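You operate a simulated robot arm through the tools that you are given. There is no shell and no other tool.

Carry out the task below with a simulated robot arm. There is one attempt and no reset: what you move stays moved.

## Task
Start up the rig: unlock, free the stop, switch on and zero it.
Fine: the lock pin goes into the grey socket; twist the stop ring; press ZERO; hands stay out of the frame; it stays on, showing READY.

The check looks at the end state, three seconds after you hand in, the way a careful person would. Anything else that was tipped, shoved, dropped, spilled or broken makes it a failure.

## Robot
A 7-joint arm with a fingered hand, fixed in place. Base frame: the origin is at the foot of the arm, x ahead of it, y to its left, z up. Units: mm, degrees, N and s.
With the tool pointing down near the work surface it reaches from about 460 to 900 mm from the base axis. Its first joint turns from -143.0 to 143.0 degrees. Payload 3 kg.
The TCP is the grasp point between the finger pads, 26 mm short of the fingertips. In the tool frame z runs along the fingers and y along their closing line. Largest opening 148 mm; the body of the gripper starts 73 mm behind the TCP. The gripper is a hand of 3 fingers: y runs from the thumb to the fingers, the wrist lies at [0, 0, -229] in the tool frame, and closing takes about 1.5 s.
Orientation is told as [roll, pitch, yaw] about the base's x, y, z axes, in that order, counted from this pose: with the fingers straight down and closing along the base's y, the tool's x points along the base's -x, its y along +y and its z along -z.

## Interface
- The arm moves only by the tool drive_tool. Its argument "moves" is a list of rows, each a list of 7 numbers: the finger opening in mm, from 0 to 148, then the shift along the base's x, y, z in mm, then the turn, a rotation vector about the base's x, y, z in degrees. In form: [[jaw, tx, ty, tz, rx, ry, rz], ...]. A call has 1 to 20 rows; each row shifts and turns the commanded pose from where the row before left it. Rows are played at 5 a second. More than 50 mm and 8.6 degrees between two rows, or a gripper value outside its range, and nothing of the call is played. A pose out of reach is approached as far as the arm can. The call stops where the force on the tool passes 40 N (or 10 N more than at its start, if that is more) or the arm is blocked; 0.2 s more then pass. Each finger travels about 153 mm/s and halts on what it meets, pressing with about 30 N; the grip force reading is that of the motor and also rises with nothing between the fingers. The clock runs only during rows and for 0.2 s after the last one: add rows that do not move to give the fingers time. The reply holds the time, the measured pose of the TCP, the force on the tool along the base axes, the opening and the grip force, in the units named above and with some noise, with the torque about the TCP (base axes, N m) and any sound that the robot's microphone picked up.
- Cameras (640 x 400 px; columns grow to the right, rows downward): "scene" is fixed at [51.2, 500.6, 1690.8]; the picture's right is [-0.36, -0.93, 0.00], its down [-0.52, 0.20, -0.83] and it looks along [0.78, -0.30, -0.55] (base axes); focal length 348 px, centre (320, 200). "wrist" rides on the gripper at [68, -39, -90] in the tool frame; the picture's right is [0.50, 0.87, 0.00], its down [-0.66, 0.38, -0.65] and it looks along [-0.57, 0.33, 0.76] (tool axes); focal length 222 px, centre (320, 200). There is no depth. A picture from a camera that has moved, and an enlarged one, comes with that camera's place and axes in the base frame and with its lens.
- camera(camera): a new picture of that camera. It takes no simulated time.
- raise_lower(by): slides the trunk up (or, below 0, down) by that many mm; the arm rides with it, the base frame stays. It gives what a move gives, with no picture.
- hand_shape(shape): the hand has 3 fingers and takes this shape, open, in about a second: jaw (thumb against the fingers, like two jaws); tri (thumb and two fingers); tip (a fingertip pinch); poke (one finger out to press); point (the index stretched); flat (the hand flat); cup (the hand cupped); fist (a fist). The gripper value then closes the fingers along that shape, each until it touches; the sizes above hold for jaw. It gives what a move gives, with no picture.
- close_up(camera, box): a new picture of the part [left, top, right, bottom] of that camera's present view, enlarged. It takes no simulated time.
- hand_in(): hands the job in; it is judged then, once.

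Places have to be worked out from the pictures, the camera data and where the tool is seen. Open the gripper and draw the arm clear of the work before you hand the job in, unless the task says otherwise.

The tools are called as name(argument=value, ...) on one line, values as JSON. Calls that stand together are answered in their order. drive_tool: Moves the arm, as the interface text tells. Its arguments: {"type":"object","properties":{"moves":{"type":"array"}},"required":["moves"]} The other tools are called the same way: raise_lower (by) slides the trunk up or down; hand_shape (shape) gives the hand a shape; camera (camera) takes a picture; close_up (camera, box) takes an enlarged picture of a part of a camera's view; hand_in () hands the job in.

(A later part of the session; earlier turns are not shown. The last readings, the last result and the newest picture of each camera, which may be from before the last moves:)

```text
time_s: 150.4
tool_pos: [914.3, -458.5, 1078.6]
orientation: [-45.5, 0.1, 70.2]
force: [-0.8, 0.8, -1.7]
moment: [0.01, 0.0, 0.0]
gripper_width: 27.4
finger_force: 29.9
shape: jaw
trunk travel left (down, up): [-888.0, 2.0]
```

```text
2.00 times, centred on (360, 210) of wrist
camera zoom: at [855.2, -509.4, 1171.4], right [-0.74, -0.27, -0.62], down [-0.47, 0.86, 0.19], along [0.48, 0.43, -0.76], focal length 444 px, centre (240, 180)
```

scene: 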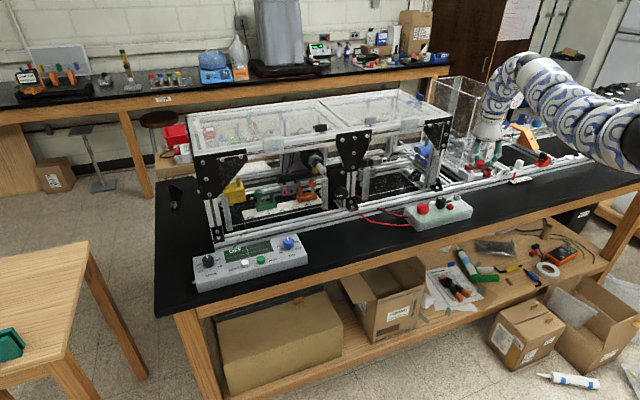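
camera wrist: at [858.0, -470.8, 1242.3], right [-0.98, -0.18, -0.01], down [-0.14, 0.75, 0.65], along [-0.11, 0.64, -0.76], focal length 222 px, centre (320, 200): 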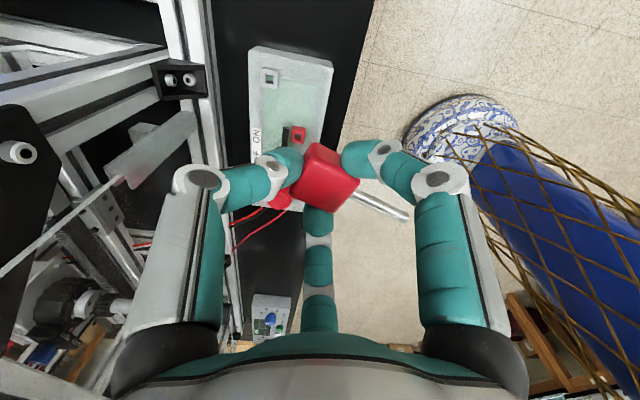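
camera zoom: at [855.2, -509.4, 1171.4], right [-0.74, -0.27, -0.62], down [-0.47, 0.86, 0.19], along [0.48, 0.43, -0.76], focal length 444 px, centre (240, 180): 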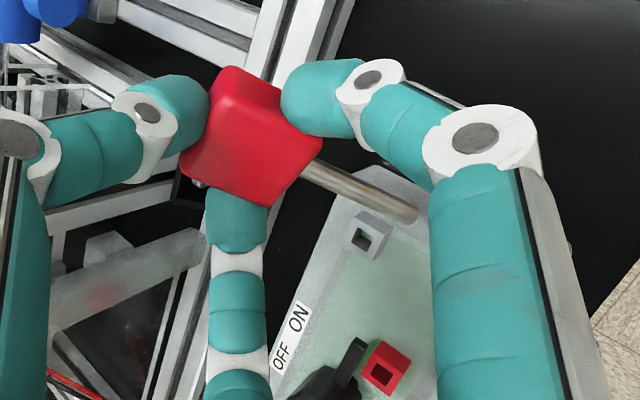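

Excellent: both the shaft tip and the grey hole are visible to the wrist camera. Continue to 90°.

drive_tool(moves=[[20, 0, 0, -12, -2.57, -7.05, 0], [20, 0, 0, -10, -2.57, -7.05, 0], [20, -3, 3, -4, -2.57, -7.05, 0], [20, -2, 2, 0, -2.57, -7.05, 0], [20, -3, 3, 3, -2.57, -7.05, 0], [20, -2, 2, 3, -2.4, -6.6, 0], [20, 0, 0, 0, 0, 0, 0]])

close_up(camera="wrist", box=[260, 110, 460, 310])

close_up(camera="scene", box=[440, 160, 500, 210])

```text
time_s: 152.0
tool_pos: [903.5, -449.0, 1059.7]
orientation: [-90.0, 0.2, 70.0]
force: [-0.1, -0.1, -1.9]
moment: [0.01, 0.01, 0.0]
gripper_width: 26.9
finger_force: 30.0
shape: jaw
trunk travel left (down, up): [-888.0, 2.0]
```

```text
2.00 times, centred on (360, 210) of wrist
camera zoom: at [794.3, -482.0, 1099.3], right [-0.17, -0.47, -0.86], down [-0.39, 0.84, -0.38], along [0.9, 0.27, -0.33], focal length 444 px, centre (240, 180)
```

zoom: 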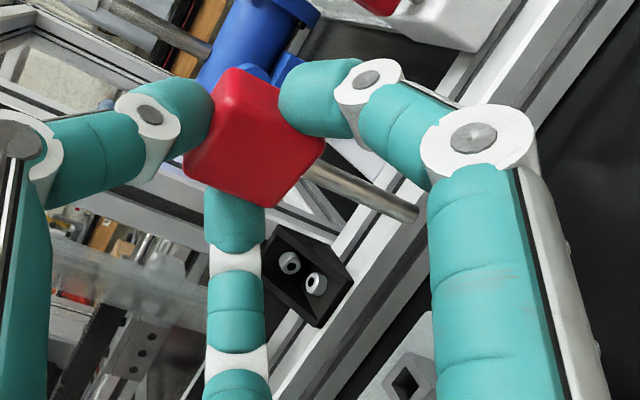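

```text
8.00 times, centred on (470, 185) of scene
camera zoom: at [51.2, 500.6, 1690.8], right [-0.36, -0.93, 0.0], down [-0.52, 0.2, -0.83], along [0.78, -0.3, -0.55], focal length 2786 px, centre (-880, 320)
```

zoom: 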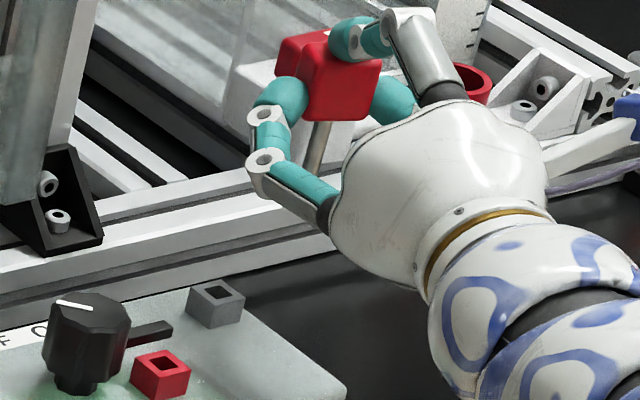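

The hand is horizontal, shaft nearly vertical (≈2.5° off toward -y) and the hole is in the wrist view. I'll correct the tilt and zoom on both.

drive_tool(moves=[[20, 0, 0, 0, 2.3, -0.84, 0], [20, 0, 0, 0, 0, 0, 0]])

close_up(camera="wrist", box=[340, 170, 430, 240])

close_up(camera="wrist", box=[360, 260, 440, 330])

close_up(camera="scene", box=[455, 172, 470, 184])

```text
time_s: 152.6
tool_pos: [904.8, -448.0, 1058.4]
orientation: [-90.0, -2.2, 70.0]
force: [0.0, 0.2, -1.1]
moment: [-0.01, -0.01, 0.02]
gripper_width: 26.9
finger_force: 30.0
shape: jaw
trunk travel left (down, up): [-888.0, 2.0]
```

```text
5.71 times, centred on (385, 205) of wrist
camera zoom: at [794.9, -482.7, 1096.1], right [-0.16, -0.44, -0.88], down [-0.39, 0.85, -0.35], along [0.91, 0.28, -0.3], focal length 1269 px, centre (-51, 171)
```

zoom: 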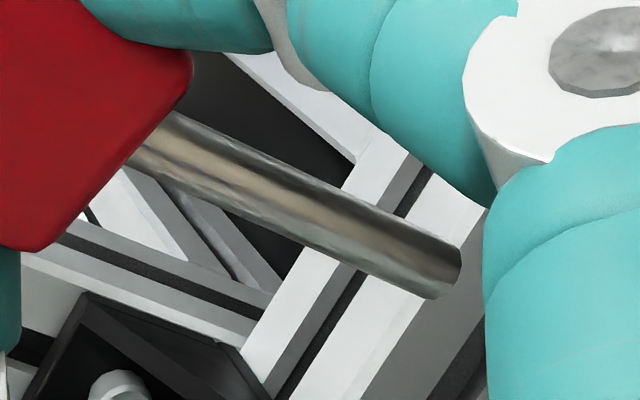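

```text
5.71 times, centred on (400, 295) of wrist
camera zoom: at [794.9, -482.7, 1096.1], right [-0.16, -0.44, -0.88], down [-0.39, 0.85, -0.35], along [0.91, 0.28, -0.3], focal length 1269 px, centre (-137, -343)
```

zoom: 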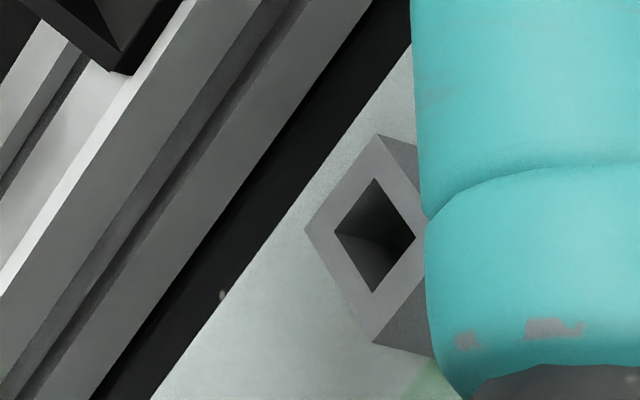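

```text
16.00 times, centred on (462, 178) of scene
camera zoom: at [51.2, 500.6, 1690.8], right [-0.36, -0.93, 0.0], down [-0.52, 0.2, -0.83], along [0.78, -0.3, -0.55], focal length 5572 px, centre (-1960, 552)
```

zoom: 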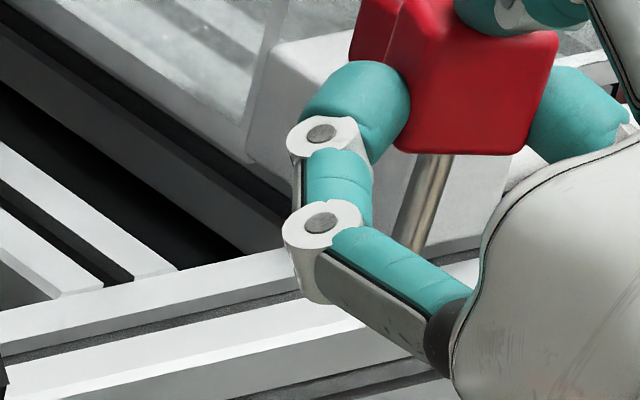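

With precise zoom I get: hole ≈(905.4, -400.7, 960) (four views agree within 0.5 mm at that height), shaft tip at (923.4, -454.2, 989). I'll trim the remaining ~2° tilt and move so the tip is above the hole.

drive_tool(moves=[[20, 0, 0, 0, -1.2, -1.5, 0], [20, -5, 14, 0, 0, 0, 0], [20, -5, 14, 0, 0, 0, 0], [20, -5, 14, 0, 0, 0, 0], [20, -4.9, 13, 0, 0, 0, 0], [20, 0, 0, 0, 0, 0, 0], [20, 0, 0, 0, 0, 0, 0]])

close_up(camera="wrist", box=[340, 170, 440, 240])

close_up(camera="scene", box=[450, 170, 470, 184])

close_up(camera="scene", box=[447, 184, 467, 200])

```text
time_s: 154.2
tool_pos: [883.9, -396.4, 1058.4]
orientation: [-91.7, -1.6, 70.2]
force: [-0.4, 0.0, -0.5]
moment: [-0.04, 0.02, 0.0]
gripper_width: 26.8
finger_force: 30.2
shape: jaw
trunk travel left (down, up): [-888.0, 2.0]
```

```text
5.71 times, centred on (390, 205) of wrist
camera zoom: at [773.9, -428.3, 1093.4], right [-0.14, -0.46, -0.88], down [-0.38, 0.84, -0.38], along [0.92, 0.28, -0.29], focal length 1269 px, centre (-80, 171)
```

zoom: 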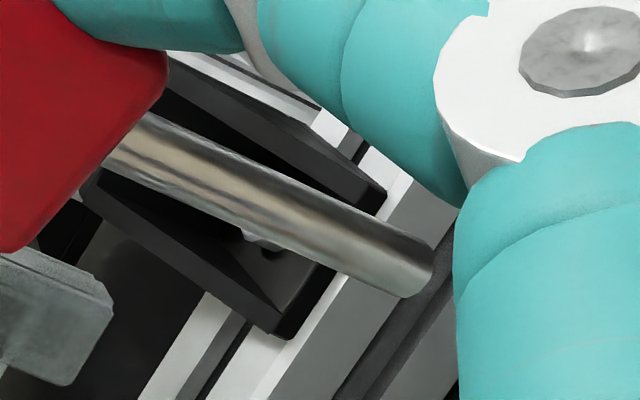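

```text
16.00 times, centred on (460, 177) of scene
camera zoom: at [51.2, 500.6, 1690.8], right [-0.36, -0.93, 0.0], down [-0.52, 0.2, -0.83], along [0.78, -0.3, -0.55], focal length 5572 px, centre (-1920, 568)
```

zoom: 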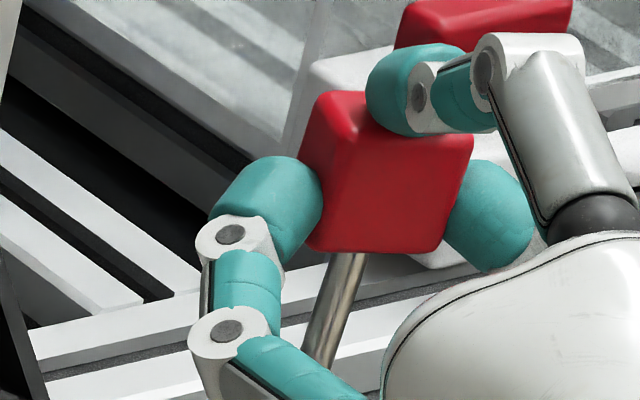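

```text
16.00 times, centred on (457, 192) of scene
camera zoom: at [51.2, 500.6, 1690.8], right [-0.36, -0.93, 0.0], down [-0.52, 0.2, -0.83], along [0.78, -0.3, -0.55], focal length 5572 px, centre (-1872, 328)
```

zoom: 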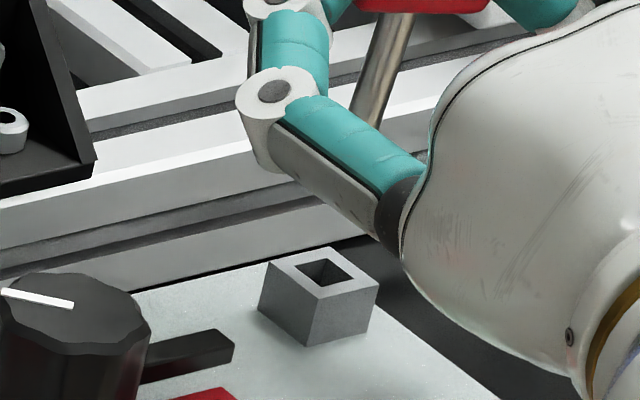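

Both views now put the tip within ≈1 mm of the hole axis and the shaft vertical. Apply a (+0.4, +1.0) trim and descend.

drive_tool(moves=[[20, 0.4, 1, -8, 0, 0, 0], [20, 0, 0, -8, 0, 0, 0], [20, 0, 0, -6, 0, 0, 0], [20, 0, 0, 0, 0, 0, 0]])

close_up(camera="wrist", box=[340, 170, 440, 240])

drive_tool(moves=[[20, 0, 0, -3, 0, 0, 0], [20, 0, 0, 0, 0, 0, 0]])

drive_tool(moves=[[20, 0, 0, -3, 0, 0, 0], [20, 0, 0, 0, 0, 0, 0]])

close_up(camera="wrist", box=[340, 170, 440, 240])

```text
time_s: 155.2
tool_pos: [882.8, -393.2, 1036.9]
orientation: [-91.8, -1.7, 70.0]
force: [0.5, 0.1, -0.2]
moment: [-0.01, 0.04, 0.0]
gripper_width: 26.6
finger_force: 29.8
shape: jaw
trunk travel left (down, up): [-888.0, 2.0]
```

```text
5.71 times, centred on (390, 205) of wrist
camera zoom: at [773.2, -427.6, 1071.6], right [-0.14, -0.46, -0.88], down [-0.38, 0.85, -0.38], along [0.92, 0.28, -0.29], focal length 1269 px, centre (-80, 171)
```

zoom: 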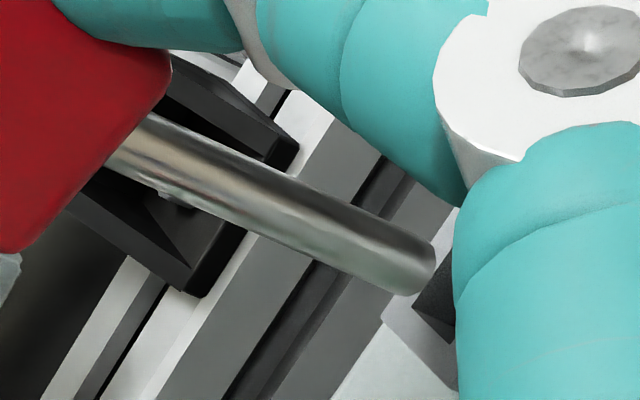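

```text
time_s: 155.8
tool_pos: [883.2, -393.8, 1032.8]
orientation: [-91.8, -1.6, 70.0]
force: [0.1, 0.4, -0.5]
moment: [0.0, 0.02, -0.01]
gripper_width: 26.3
finger_force: 29.9
shape: jaw
trunk travel left (down, up): [-888.0, 2.0]
```

```text
time_s: 156.4
tool_pos: [883.6, -393.8, 1030.7]
orientation: [-91.8, -1.7, 70.0]
force: [0.1, 0.4, 0.0]
moment: [-0.03, 0.0, 0.01]
gripper_width: 26.5
finger_force: 30.2
shape: jaw
trunk travel left (down, up): [-888.0, 2.0]
```

```text
5.71 times, centred on (390, 205) of wrist
camera zoom: at [774.1, -427.4, 1066.2], right [-0.14, -0.46, -0.88], down [-0.38, 0.84, -0.38], along [0.92, 0.28, -0.29], focal length 1269 px, centre (-80, 171)
```

zoom: 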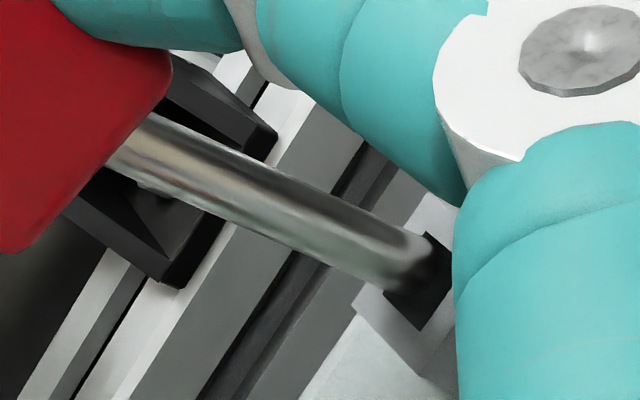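

The wrist view shows the tip right over the dark hole with ~2 mm to go. Continue down in 3 mm steps.

drive_tool(moves=[[20, 0, 0, -3, 0, 0, 0], [20, 0, 0, 0, 0, 0, 0]])

drive_tool(moves=[[20, 0, 0, -3, 0, 0, 0], [20, 0, 0, 0, 0, 0, 0]])

close_up(camera="wrist", box=[340, 170, 440, 240])

```text
time_s: 157.0
tool_pos: [884.2, -393.2, 1030.2]
orientation: [-91.9, -1.5, 70.1]
force: [-0.7, 0.0, 6.8]
moment: [-0.08, -0.15, 0.0]
gripper_width: 26.6
finger_force: 30.0
shape: jaw
trunk travel left (down, up): [-888.0, 2.0]
```

```text
time_s: 157.6
tool_pos: [882.6, -393.1, 1026.1]
orientation: [-92.0, -1.6, 70.1]
force: [0.3, -0.6, 15.1]
moment: [-0.1, -0.38, -0.02]
gripper_width: 26.8
finger_force: 29.9
shape: jaw
trunk travel left (down, up): [-888.0, 2.0]
```

```text
5.71 times, centred on (390, 205) of wrist
camera zoom: at [772.7, -426.7, 1062.2], right [-0.13, -0.46, -0.88], down [-0.37, 0.84, -0.38], along [0.92, 0.28, -0.28], focal length 1269 px, centre (-80, 171)
```

zoom: 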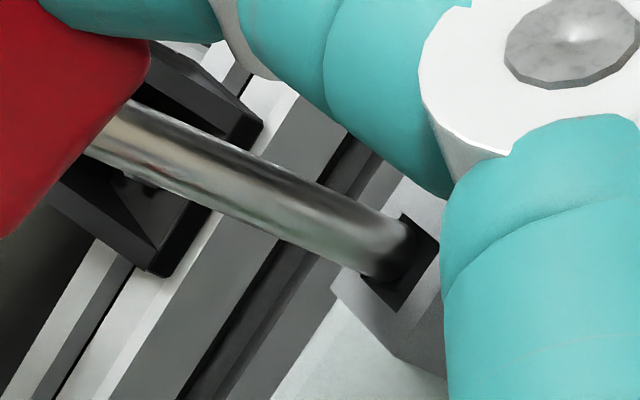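

Light contact on the +x side of the rim: image and moment both say to shift about (-1.9, +0.3) mm. Lift slightly, shift and retry.

drive_tool(moves=[[20, 0, 0, 5, 0, 0, 0], [20, 0, 0, 3, 0, 0, 0], [20, -1.9, 0.3, 0, 0, 0, 0], [20, 0, 0, 0, 0, 0, 0]])

close_up(camera="wrist", box=[340, 170, 440, 240])

close_up(camera="scene", box=[447, 176, 467, 200])

```text
time_s: 158.6
tool_pos: [881.8, -393.8, 1034.1]
orientation: [-91.8, -1.5, 69.9]
force: [1.0, -0.3, -0.5]
moment: [-0.02, 0.0, 0.01]
gripper_width: 26.6
finger_force: 29.7
shape: jaw
trunk travel left (down, up): [-888.0, 2.0]
```

```text
5.71 times, centred on (390, 205) of wrist
camera zoom: at [771.8, -426.5, 1068.0], right [-0.14, -0.46, -0.88], down [-0.38, 0.85, -0.38], along [0.92, 0.28, -0.29], focal length 1269 px, centre (-80, 171)
```

zoom: 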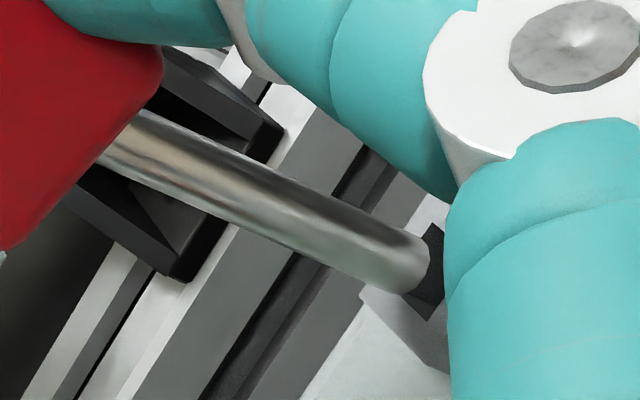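

```text
16.00 times, centred on (457, 188) of scene
camera zoom: at [51.2, 500.6, 1690.8], right [-0.36, -0.93, 0.0], down [-0.52, 0.2, -0.83], along [0.78, -0.3, -0.55], focal length 5572 px, centre (-1872, 392)
```

zoom: 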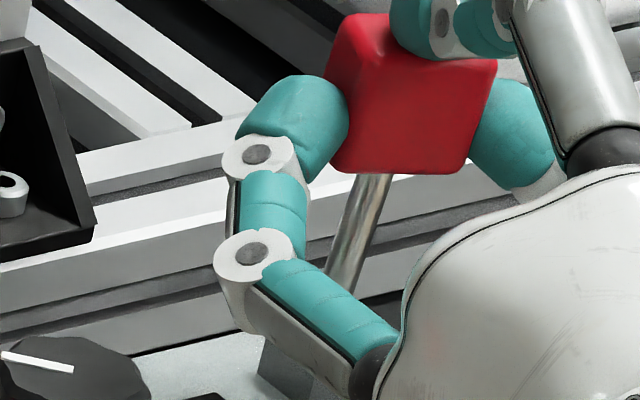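

The pin picked up a ≈3.5° tilt (tip toward +x) from the contact. I'll rotate back +3° about y and compensate the tip shift.

drive_tool(moves=[[18, 2.9, -0.3, 2, 0, 3, 0], [18, 0, 0, 0, 0, 0, 0], [18, 0, 0, 0, 0, 0, 0]])

close_up(camera="wrist", box=[340, 170, 440, 240])

close_up(camera="scene", box=[447, 176, 467, 200])

close_up(camera="scene", box=[447, 190, 467, 203])

```text
time_s: 159.4
tool_pos: [884.5, -393.0, 1035.2]
orientation: [-88.9, -0.4, 70.0]
force: [0.1, -0.8, -0.2]
moment: [-0.01, 0.01, -0.04]
gripper_width: 26.8
finger_force: 30.0
shape: jaw
trunk travel left (down, up): [-888.0, 2.0]
```

```text
5.71 times, centred on (390, 205) of wrist
camera zoom: at [776.6, -426.7, 1076.0], right [-0.18, -0.46, -0.87], down [-0.4, 0.84, -0.36], along [0.9, 0.28, -0.34], focal length 1269 px, centre (-80, 171)
```

zoom: 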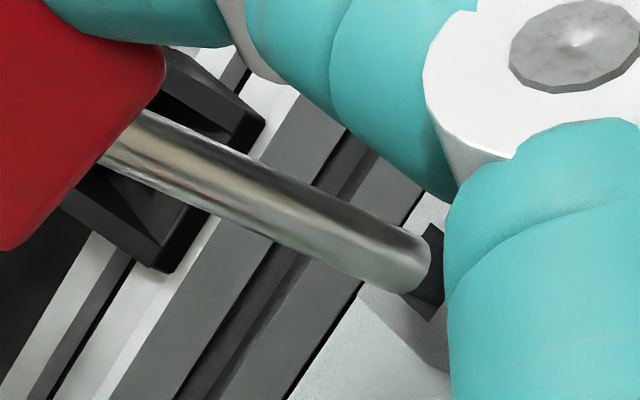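

```text
16.00 times, centred on (457, 188) of scene
camera zoom: at [51.2, 500.6, 1690.8], right [-0.36, -0.93, 0.0], down [-0.52, 0.2, -0.83], along [0.78, -0.3, -0.55], focal length 5572 px, centre (-1872, 392)
```

zoom: 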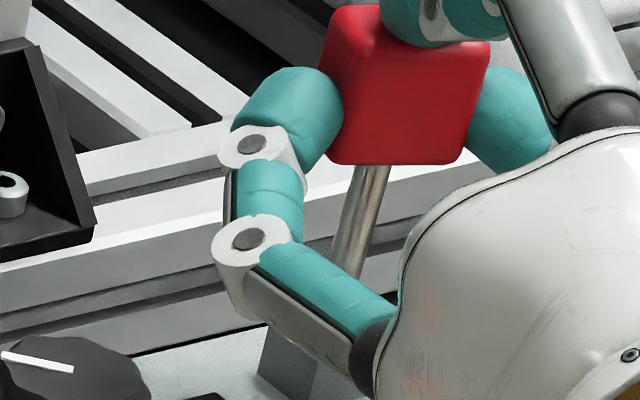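

```text
16.00 times, centred on (457, 196) of scene
camera zoom: at [51.2, 500.6, 1690.8], right [-0.36, -0.93, 0.0], down [-0.52, 0.2, -0.83], along [0.78, -0.3, -0.55], focal length 5572 px, centre (-1872, 256)
```

zoom: 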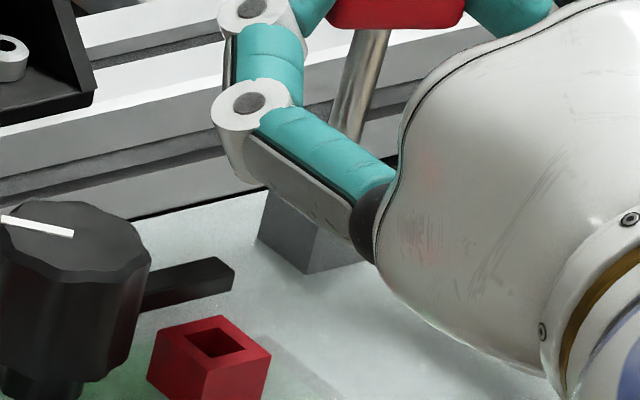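

Scene and wrist now both give the tip within ≈0.3 mm of the hole and the shaft vertical. Lowering again.

drive_tool(moves=[[18, 0, 0, -2, 0, 0, 0], [18, 0, 0, -2, 0, 0, 0], [18, 0, 0, 0, 0, 0, 0]])

drive_tool(moves=[[18, 0, 0, -2, 0, 0, 0], [18, 0, 0, 0, 0, 0, 0]])

close_up(camera="wrist", box=[340, 170, 440, 240])

```text
time_s: 160.2
tool_pos: [885.9, -393.1, 1031.7]
orientation: [-88.9, -0.6, 69.9]
force: [0.8, 0.2, -0.8]
moment: [0.04, 0.02, -0.03]
gripper_width: 26.9
finger_force: 29.8
shape: jaw
trunk travel left (down, up): [-888.0, 2.0]
```

```text
time_s: 160.8
tool_pos: [885.0, -392.5, 1028.1]
orientation: [-89.0, -0.6, 70.0]
force: [-0.7, -0.2, -0.9]
moment: [-0.01, -0.01, 0.06]
gripper_width: 26.4
finger_force: 29.6
shape: jaw
trunk travel left (down, up): [-888.0, 2.0]
```

```text
5.71 times, centred on (390, 205) of wrist
camera zoom: at [776.9, -426.5, 1069.6], right [-0.18, -0.46, -0.87], down [-0.4, 0.84, -0.36], along [0.9, 0.28, -0.34], focal length 1269 px, centre (-80, 171)
```

zoom: 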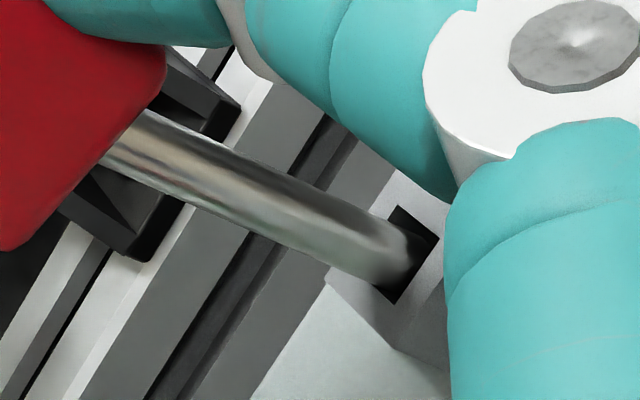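

No force and the tip is entering the hole. Keep lowering.

drive_tool(moves=[[18, 0, 0, -3, 0, 0, 0], [18, 0, 0, 0, 0, 0, 0]])

drive_tool(moves=[[18, 0, 0, -3, 0, 0, 0], [18, 0, 0, 0, 0, 0, 0]])

drive_tool(moves=[[18, 0, 0, -3, 0, 0, 0], [18, 0, 0, 0, 0, 0, 0]])

close_up(camera="wrist", box=[340, 170, 440, 240])

```text
time_s: 161.4
tool_pos: [886.0, -392.8, 1027.5]
orientation: [-88.9, -0.6, 70.0]
force: [-0.3, -0.3, -0.4]
moment: [-0.03, -0.01, 0.02]
gripper_width: 26.4
finger_force: 29.8
shape: jaw
trunk travel left (down, up): [-888.0, 2.0]
```

```text
time_s: 162.0
tool_pos: [884.4, -392.8, 1022.0]
orientation: [-88.9, -0.6, 70.0]
force: [-0.1, 0.1, -1.1]
moment: [0.03, 0.01, 0.02]
gripper_width: 26.6
finger_force: 30.4
shape: jaw
trunk travel left (down, up): [-888.0, 2.0]
```

```text
time_s: 162.6
tool_pos: [885.2, -393.9, 1019.4]
orientation: [-89.0, -0.5, 70.0]
force: [-0.8, -0.8, -1.2]
moment: [0.03, 0.02, 0.01]
gripper_width: 26.5
finger_force: 30.1
shape: jaw
trunk travel left (down, up): [-888.0, 2.0]
```

```text
5.71 times, centred on (390, 205) of wrist
camera zoom: at [776.5, -427.0, 1060.7], right [-0.18, -0.46, -0.87], down [-0.4, 0.84, -0.36], along [0.9, 0.28, -0.34], focal length 1269 px, centre (-80, 171)
```

zoom: 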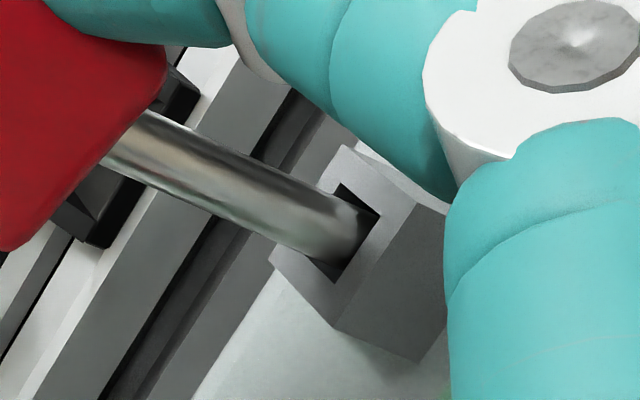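

The pin is clearly inside the grey socket now. Continue lowering to full depth, watching the force.

drive_tool(moves=[[18, 0, 0, -3, 0, 0, 0], [18, 0, 0, -3, 0, 0, 0], [18, 0, 0, 0, 0, 0, 0]])

drive_tool(moves=[[18, 0, 0, -3, 0, 0, 0], [18, 0, 0, 0, 0, 0, 0]])

drive_tool(moves=[[18, 0, 0, -3, 0, 0, 0], [18, 0, 0, 0, 0, 0, 0]])

close_up(camera="wrist", box=[340, 150, 440, 240])

close_up(camera="scene", box=[440, 170, 480, 205])

```text
time_s: 163.4
tool_pos: [884.1, -392.6, 1015.7]
orientation: [-89.2, -0.6, 70.1]
force: [0.6, -0.2, 10.9]
moment: [-0.09, -0.21, -0.02]
gripper_width: 26.9
finger_force: 29.4
shape: jaw
trunk travel left (down, up): [-888.0, 2.0]
```

```text
time_s: 164.0
tool_pos: [883.5, -392.8, 1013.4]
orientation: [-89.3, -0.6, 70.0]
force: [1.2, -1.4, 19.6]
moment: [-0.18, -0.46, 0.0]
gripper_width: 27.4
finger_force: 29.7
shape: jaw
trunk travel left (down, up): [-888.0, 2.0]
```

```text
time_s: 164.6
tool_pos: [884.2, -392.5, 1010.8]
orientation: [-89.3, -0.6, 70.0]
force: [3.3, -1.5, 29.1]
moment: [-0.3, -0.68, -0.04]
gripper_width: 28.2
finger_force: 30.5
shape: jaw
trunk travel left (down, up): [-888.0, 2.0]
```

```text
4.44 times, centred on (390, 195) of wrist
camera zoom: at [775.2, -425.4, 1051.7], right [-0.18, -0.46, -0.87], down [-0.39, 0.84, -0.36], along [0.9, 0.28, -0.33], focal length 987 px, centre (9, 222)
```

zoom: 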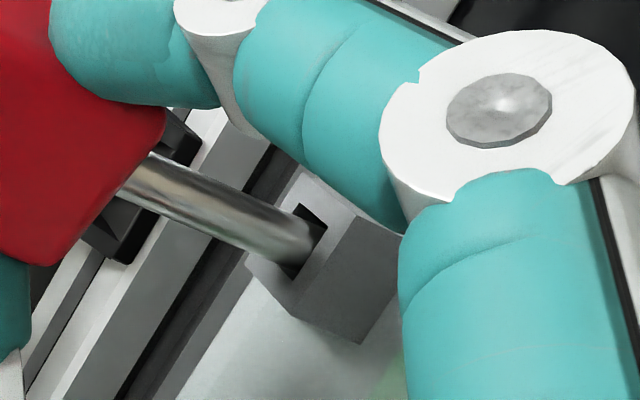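

```text
11.43 times, centred on (460, 188) of scene
camera zoom: at [51.2, 500.6, 1690.8], right [-0.36, -0.93, 0.0], down [-0.52, 0.2, -0.83], along [0.78, -0.3, -0.55], focal length 3980 px, centre (-1280, 343)
```

zoom: 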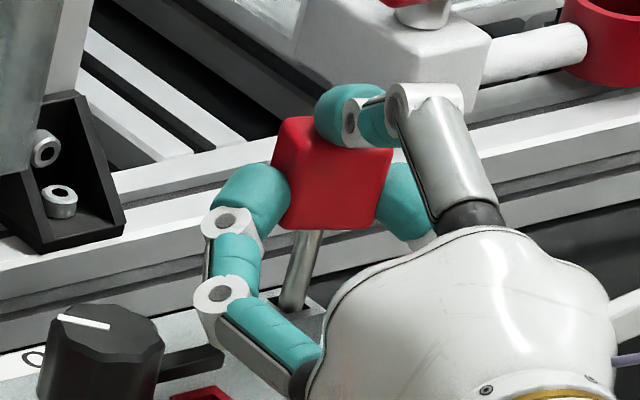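

The pin bottomed with ≈16 mm inserted. I'll relax the push and release gently, then check whether it is fully seated.

drive_tool(moves=[[18, 0, 0, 3, 0, 0, 0], [18, 0, 0, 2, 0, 0, 0], [22, 0, 0, 0, 0, 0, 0], [28, 0, 0, 0, 0, 0, 0], [31, 0, 0, 0, 0, 0, 0], [34, 0, 0, 0, 0, 0, 0], [34, 0, 0, 0, 0, 0, 0]])

close_up(camera="wrist", box=[300, 130, 440, 240])

close_up(camera="scene", box=[440, 170, 480, 205])

```text
time_s: 166.2
tool_pos: [885.1, -394.0, 1011.4]
orientation: [-88.8, -0.4, 70.0]
force: [0.1, 0.1, 0.3]
moment: [0.02, -0.01, 0.02]
gripper_width: 34.4
finger_force: 0.1
shape: jaw
trunk travel left (down, up): [-888.0, 2.0]
```

```text
3.64 times, centred on (370, 185) of wrist
camera zoom: at [776.4, -426.1, 1053.1], right [-0.18, -0.46, -0.87], down [-0.4, 0.85, -0.36], along [0.9, 0.28, -0.34], focal length 808 px, centre (138, 254)
```

zoom: 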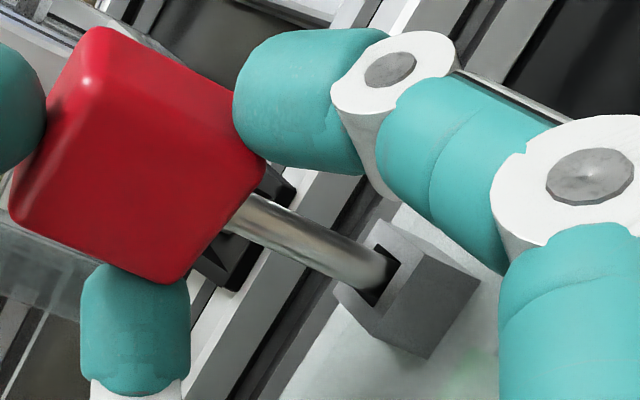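

```text
11.43 times, centred on (460, 188) of scene
camera zoom: at [51.2, 500.6, 1690.8], right [-0.36, -0.93, 0.0], down [-0.52, 0.2, -0.83], along [0.78, -0.3, -0.55], focal length 3980 px, centre (-1280, 343)
```

zoom: 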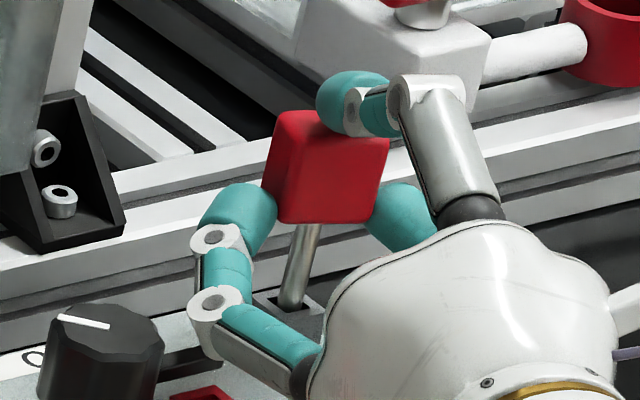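

It stands in the socket. I'll open further and watch that it stays upright.

drive_tool(moves=[[40, 0, 0, 0, 0, 0, 0], [48, 0, 0, 0, 0, 0, 0], [58, 0, 0, 0, 0, 0, 0], [70, 0, 0, 0, 0, 0, 0], [70, 0, 0, 0, 0, 0, 0]])

close_up(camera="scene", box=[440, 170, 480, 205])

close_up(camera="wrist", box=[300, 130, 440, 240])

```text
time_s: 167.4
tool_pos: [885.0, -393.8, 1013.1]
orientation: [-89.0, -0.5, 70.0]
force: [-0.6, -0.5, 0.7]
moment: [0.0, -0.02, -0.05]
gripper_width: 69.6
finger_force: 0.0
shape: jaw
trunk travel left (down, up): [-888.0, 2.0]
```

```text
11.43 times, centred on (460, 188) of scene
camera zoom: at [51.2, 500.6, 1690.8], right [-0.36, -0.93, 0.0], down [-0.52, 0.2, -0.83], along [0.78, -0.3, -0.55], focal length 3980 px, centre (-1280, 343)
```

zoom: 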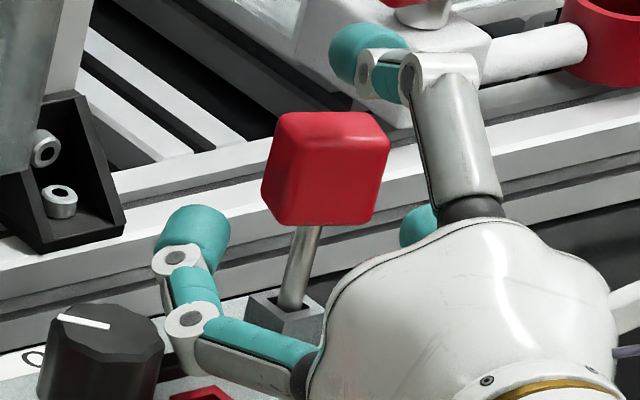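

```text
3.64 times, centred on (370, 185) of wrist
camera zoom: at [776.6, -426.1, 1053.7], right [-0.18, -0.46, -0.87], down [-0.4, 0.84, -0.36], along [0.9, 0.28, -0.34], focal length 808 px, centre (138, 254)
```

zoom: 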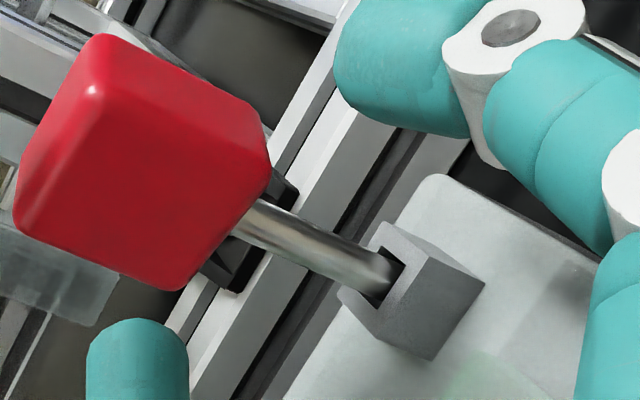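

The pin stands in the grey socket at the same depth as it originally sat in the red one. I'll open a bit more and withdraw straight up, with the lower fingers passing either side of the handle.

drive_tool(moves=[[85, 0, 0, 0, 0, 0, 0], [90, 0, 0, 8, 0, 0, 0], [90, 0, 0, 8, 0, 0, 0], [90, 0, 0, 8, 0, 0, 0], [90, 0, 0, 0, 0, 0, 0]])

close_up(camera="scene", box=[440, 165, 480, 205])

camera(camera="wrist")

```text
time_s: 168.6
tool_pos: [884.6, -393.2, 1036.0]
orientation: [-89.0, -0.4, 70.0]
force: [0.1, -0.7, -0.2]
moment: [-0.01, -0.01, -0.02]
gripper_width: 89.4
finger_force: 0.0
shape: jaw
trunk travel left (down, up): [-888.0, 2.0]
```

```text
10.00 times, centred on (460, 185) of scene
camera zoom: at [51.2, 500.6, 1690.8], right [-0.36, -0.93, 0.0], down [-0.52, 0.2, -0.83], along [0.78, -0.3, -0.55], focal length 3482 px, centre (-1080, 350)
```

zoom: 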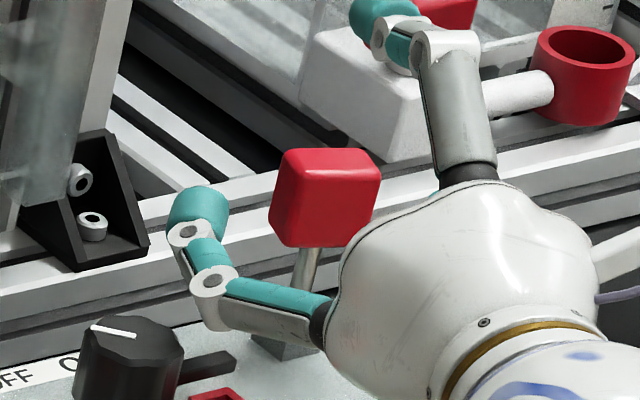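

```text
taken
camera wrist: at [776.8, -426.2, 1077.7], right [-0.18, -0.46, -0.87], down [-0.4, 0.84, -0.36], along [0.9, 0.28, -0.34], focal length 222 px, centre (320, 200)
```

wrist: 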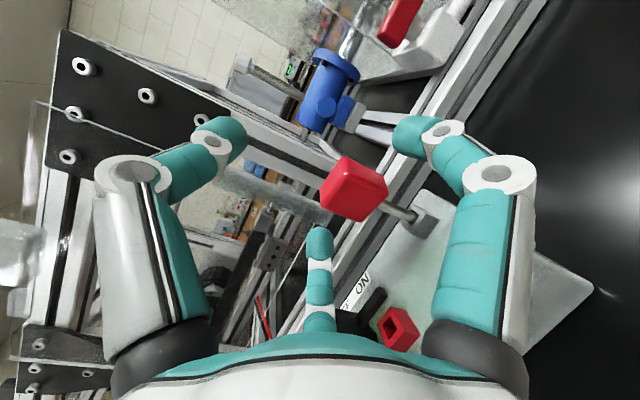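

Continue up until the lower fingers are above the handle.

drive_tool(moves=[[90, 0, 0, 8, 0, 0, 0], [90, 0, 0, 8, 0, 0, 0], [90, 0, 0, 8, 0, 0, 0], [90, 0, 0, 8, 0, 0, 0], [90, 0, 0, 0, 0, 0, 0]])

close_up(camera="scene", box=[440, 165, 480, 205])

camera(camera="wrist")

```text
time_s: 169.8
tool_pos: [885.6, -393.4, 1068.1]
orientation: [-88.9, -0.6, 70.0]
force: [0.5, 0.5, 0.4]
moment: [0.03, 0.0, 0.0]
gripper_width: 89.4
finger_force: 0.1
shape: jaw
trunk travel left (down, up): [-888.0, 2.0]
```

```text
10.00 times, centred on (460, 185) of scene
camera zoom: at [51.2, 500.6, 1690.8], right [-0.36, -0.93, 0.0], down [-0.52, 0.2, -0.83], along [0.78, -0.3, -0.55], focal length 3482 px, centre (-1080, 350)
```

zoom: 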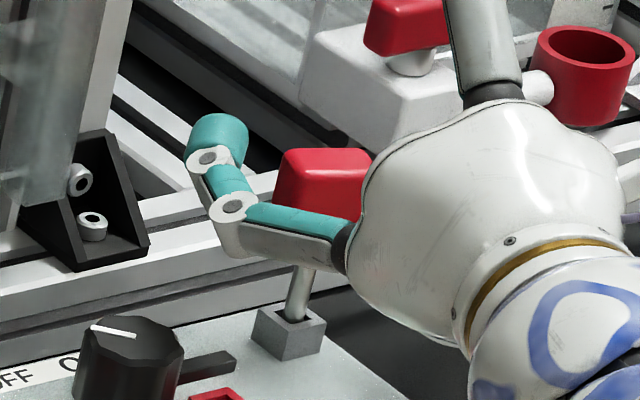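

```text
taken
camera wrist: at [776.4, -426.6, 1109.3], right [-0.18, -0.46, -0.87], down [-0.4, 0.84, -0.36], along [0.9, 0.28, -0.34], focal length 222 px, centre (320, 200)
```

wrist: 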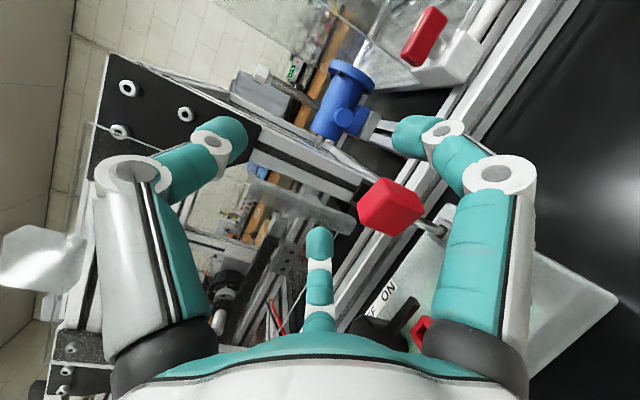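

Clear of the pin. I'll close the fingers a little for clearance and reverse the tilt path back to tool-down.

drive_tool(moves=[[90, 0, 0, 9, 0, 0, 0], [60, 5, -12, 8, 0, 0, 0], [40, 6, -14, 0, 0, 0, 0], [30, 6, -16, 0, 0, 0, 0], [30, 5, -16, 0, 2.57, 7.05, 0], [30, 4, -6, -10, 2.57, 7.05, 0], [30, 2, -2, -10, 2.57, 7.05, 0], [30, 0, 0, -5, 2.57, 7.05, 0], [30, 0, 0, 5, 2.57, 7.05, 0], [30, 0, 0, 10, 2.57, 7.05, 0], [30, -5, 3, 15, 2.57, 7.05, 0], [30, -8, 5, 15, 2.57, 7.05, 0], [30, -10, 9, 11, 2.57, 7.05, 0], [30, -10, 9, 11, 2.57, 7.05, 0], [30, -18, 18, 10, 2.57, 7.05, 0], [30, -18, 18, 10, 2.2, 6, 0], [30, 0, 0, 0, 0, 0, 0]])

camera(camera="wrist")

close_up(camera="scene", box=[400, 160, 500, 230])

```text
time_s: 173.4
tool_pos: [908.7, -446.6, 1098.4]
orientation: [-26.1, -3.4, 70.6]
force: [-1.0, 0.1, -0.6]
moment: [0.0, 0.02, -0.01]
gripper_width: 30.1
finger_force: 0.1
shape: jaw
out of reach, approached as far as the arm can: row 12, 13, 14, 15, 16
trunk travel left (down, up): [-888.0, 2.0]
```

```text
taken
camera wrist: at [878.6, -513.3, 1192.6], right [-0.89, -0.19, -0.41], down [-0.38, 0.8, 0.46], along [0.24, 0.57, -0.79], focal length 222 px, centre (320, 200)
```

wrist: 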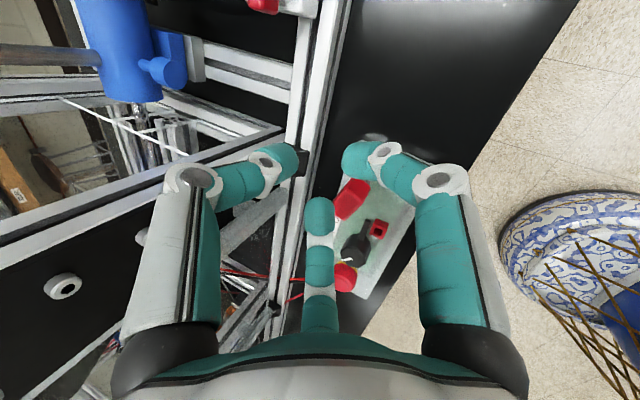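

```text
5.71 times, centred on (450, 195) of scene
camera zoom: at [51.2, 500.6, 1690.8], right [-0.36, -0.93, 0.0], down [-0.52, 0.2, -0.83], along [0.78, -0.3, -0.55], focal length 1990 px, centre (-423, 229)
```

zoom: 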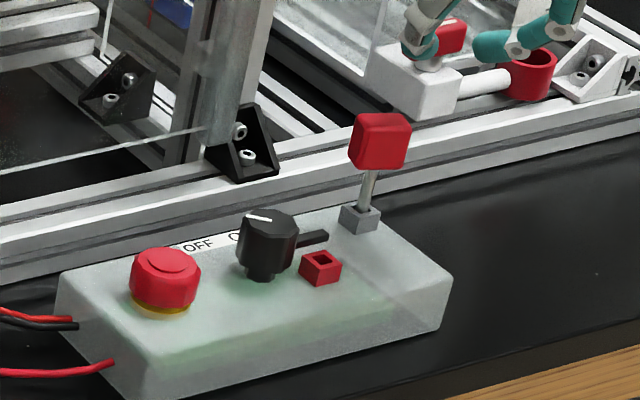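

The pin stands upright in the grey socket. I'm at an outer limit, so I'll come inward and up first, then finish untilting.

drive_tool(moves=[[30, -15, 8, 12, 0, 0, 0], [30, -15, 8, 12, 0, 0, 0], [30, -10, 8, 10, 2.57, 7.05, 0], [30, -10, 10, 10, 2.57, 7.05, 0], [30, -8, 10, 5, 2.57, 7.05, 0], [30, -5, 8, 0, 1.3, 3.5, 0], [30, 0, 0, 0, 0, 0, 0]])

```text
time_s: 175.0
tool_pos: [842.7, -385.2, 1140.1]
orientation: [-3.4, -3.5, 69.3]
force: [0.1, 0.3, 0.7]
moment: [0.0, -0.01, 0.02]
gripper_width: 30.0
finger_force: 0.1
shape: jaw
out of reach, approached as far as the arm can: row 5, 6
trunk travel left (down, up): [-888.0, 2.0]
```

To regain reach for the stop and switch, I'll unwind the yaw and repeat the inward/left sweep that freed the arm earlier.

drive_tool(moves=[[40, -5, 0, 5, 0, 0, -8], [40, -5, 0, 5, 0, 0, -8], [40, -5, 0, 5, 1.5, 1.5, -8], [40, -5, 0, 5, 1.5, 1.5, -8], [40, 0, 0, 5, 0, 0, -8], [40, 0, 0, 5, 0, 0, -8], [40, 0, 0, 5, 0, 0, -8], [40, 0, 0, 5, 0, 0, -8], [40, 0, 0, 0, 0, 0, -8], [40, 0, 0, 0, 0, 0, -8], [40, 0, 0, 0, 0, 0, -8], [40, 0, 0, 0, 0, 0, -8], [40, -15, 8, 0, 0, 0, 0], [40, -15, 8, 0, 0, 0, 0], [40, -15, 8, 0, 0, 0, 0], [40, -15, 8, 0, 0, 0, 0], [40, 0, 0, 0, 0, 0, 0]])

camera(camera="scene")

```text
time_s: 178.6
tool_pos: [798.7, -362.9, 1161.6]
orientation: [0.7, -3.4, -27.1]
force: [0.0, 0.7, 0.4]
moment: [0.0, 0.04, 0.03]
gripper_width: 39.5
finger_force: 0.1
shape: jaw
out of reach, approached as far as the arm can: row 14, 15, 16
trunk travel left (down, up): [-888.0, 2.0]
```

```text
taken
```

scene: 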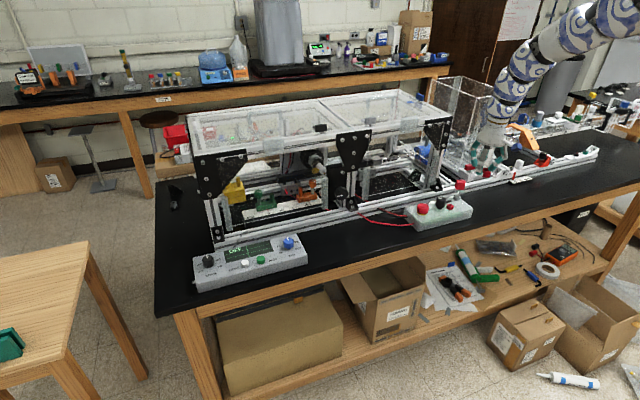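

At the inner limit again. Sweep left while pushing inward, as before.

drive_tool(moves=[[40, 5, 40, 0, 0, 0, 3], [40, 3, 40, 0, 0, 0, 3], [40, 0, 40, 0, 0, 0, 3], [40, -5, 40, 0, 0, 3, 3], [40, -5, 40, 0, 0, 0, 3], [40, -5, 40, 0, 0, 0, 3], [40, -10, 40, 0, 0, 0, 3], [40, -10, 40, 0, 0, 0, 3], [40, -10, 40, 0, 0, 0, 4], [40, -15, 40, 0, 0, 0, 4], [40, -15, 40, 0, 0, 0, 4], [40, -15, 40, 0, 0, 0, 4], [40, -20, 30, 0, 0, 0, 4], [40, -20, 0, 0, 0, 0, 4], [40, 0, 0, 0, 0, 0, 0]])

drive_tool(moves=[[40, 25, 0, 0, 0, 0, 0], [40, 25, 0, 0, 0, 0, 0], [40, 25, 0, 0, 0, 0, 0], [40, 25, 0, 0, 0, 0, 0], [40, 25, 0, 0, 0, 0, 0], [40, 0, 0, 0, 0, 0, 0]])

```text
time_s: 181.8
tool_pos: [702.0, 154.7, 1145.1]
orientation: [-0.2, -0.4, 21.1]
force: [0.2, 0.8, 0.5]
moment: [0.01, 0.01, 0.03]
gripper_width: 40.0
finger_force: 0.0
shape: jaw
out of reach, approached as far as the arm can: row 2, 3, 7, 10, 14
trunk travel left (down, up): [-888.0, 2.0]
```

```text
time_s: 183.2
tool_pos: [752.4, 154.5, 1145.6]
orientation: [-0.2, -0.6, 21.2]
force: [-0.3, -0.3, 0.9]
moment: [0.02, -0.02, -0.01]
gripper_width: 40.0
finger_force: 0.1
shape: jaw
out of reach, approached as far as the arm can: row 3, 4, 5
trunk travel left (down, up): [-888.0, 2.0]
```

The reach shell depends on wrist height relative to the shoulder; the good posture came from having the wrist well above it. I'll go up with the arm while lowering the trunk.

drive_tool(moves=[[40, -10, 0, 30, 0, 0, 0], [40, -5, 0, 35, 0, 0, 0], [40, 0, 0, 35, 0, 0, 0], [40, 0, 0, 35, 0, 0, 0], [40, 0, 0, 0, 0, 0, 0]])

raise_lower(by=-150)

drive_tool(moves=[[40, 0, 0, 35, 0, 0, 0], [40, 0, 0, 35, 0, 0, 0], [40, 0, 0, 35, 0, 0, 0], [40, 0, 0, 35, 0, 0, 0], [40, 0, 0, 0, 0, 0, 0]])

camera(camera="scene")

```text
time_s: 184.4
tool_pos: [751.5, 161.6, 1276.4]
orientation: [-0.3, -0.4, 20.9]
force: [0.8, -0.5, -0.2]
moment: [-0.02, 0.03, 0.02]
gripper_width: 40.0
finger_force: 0.0
shape: jaw
out of reach, approached as far as the arm can: row 3, 4
trunk travel left (down, up): [-888.0, 2.0]
```

```text
time_s: 186.2
tool_pos: [751.8, 162.7, 1127.7]
orientation: [-0.2, -0.4, 21.2]
force: [0.5, -0.1, -0.1]
moment: [-0.02, 0.02, -0.01]
gripper_width: 39.5
finger_force: 0.1
shape: jaw
trunk travel left (down, up): [-738.0, 152.0]
```

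```text
time_s: 187.4
tool_pos: [753.3, 165.3, 1267.7]
orientation: [-0.2, -0.4, 21.0]
force: [-0.3, -0.3, 0.7]
moment: [0.06, -0.02, -0.06]
gripper_width: 40.1
finger_force: 0.0
shape: jaw
out of reach, approached as far as the arm can: row 1
trunk travel left (down, up): [-738.0, 152.0]
```

```text
taken
```

scene: 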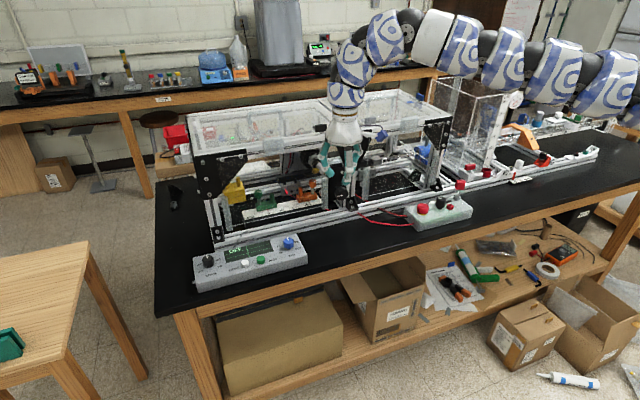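

Test outward reach here.

drive_tool(moves=[[40, 25, 0, 0, 0, 0, 0], [40, 25, 0, 0, 0, 0, 0], [40, 25, 0, 0, 0, 0, 0], [40, 25, 0, 0, 0, 0, 0], [40, 0, 0, 0, 0, 0, 0]])

```text
time_s: 188.6
tool_pos: [825.0, 160.4, 1267.2]
orientation: [0.0, -0.6, 21.1]
force: [-0.4, -0.8, -0.3]
moment: [0.03, 0.0, 0.03]
gripper_width: 40.1
finger_force: 0.1
shape: jaw
out of reach, approached as far as the arm can: row 3, 4
trunk travel left (down, up): [-738.0, 152.0]
```

Reach is larger here. I'll move down and outward with the arm from this posture.

drive_tool(moves=[[40, 5, 0, -25, 0, 0, 0], [40, 5, 0, -25, 0, 0, 0], [40, 5, 0, -25, 0, 0, 0], [40, 10, 0, 0, 0, 0, 0], [40, 10, 0, 0, 0, 0, 0], [40, 0, 0, 0, 0, 0, 0]])

raise_lower(by=140)

drive_tool(moves=[[40, 0, -40, -10, 0, 0, -3], [40, 0, -40, -10, 0, 0, -3], [40, 0, -40, -20, 0, 0, -3], [40, 0, -40, -20, 0, 0, -3], [40, 0, -40, -20, 0, 0, -3], [40, 0, -40, -20, 0, 0, -3], [40, 5, -40, -20, 0, 0, -3], [40, 5, -40, -20, 0, 0, -3], [40, 5, -40, -20, 0, 0, 0], [40, 5, -20, -20, 0, 0, 0], [40, 0, 0, 0, 0, 0, 0]])

camera(camera="wrist")

```text
time_s: 190.0
tool_pos: [824.3, 152.7, 1190.9]
orientation: [0.0, -0.6, 21.1]
force: [-0.6, -0.6, 0.6]
moment: [-0.02, -0.01, 0.03]
gripper_width: 39.7
finger_force: 0.1
shape: jaw
out of reach, approached as far as the arm can: row 1, 2, 3, 4, 5
trunk travel left (down, up): [-738.0, 152.0]
```

```text
time_s: 191.7
tool_pos: [824.1, 151.9, 1329.2]
orientation: [0.0, -0.5, 21.1]
force: [0.4, 0.5, 0.2]
moment: [0.0, -0.02, -0.02]
gripper_width: 39.8
finger_force: 0.0
shape: jaw
trunk travel left (down, up): [-878.0, 12.0]
```

```text
time_s: 194.1
tool_pos: [840.6, -226.7, 1151.6]
orientation: [0.1, -0.6, -2.9]
force: [0.4, -0.3, -0.6]
moment: [0.01, -0.01, 0.01]
gripper_width: 39.9
finger_force: 0.2
shape: jaw
trunk travel left (down, up): [-878.0, 12.0]
```

```text
taken
camera wrist: at [770.9, -261.5, 1241.9], right [-0.46, 0.89, 0.0], down [0.67, 0.34, 0.66], along [0.59, 0.3, -0.75], focal length 222 px, centre (320, 200)
```

wrist: 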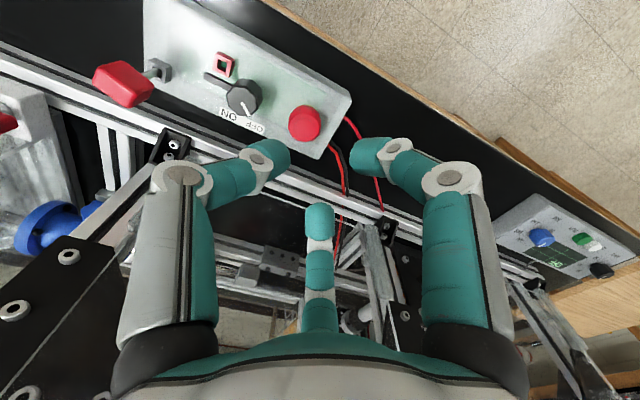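

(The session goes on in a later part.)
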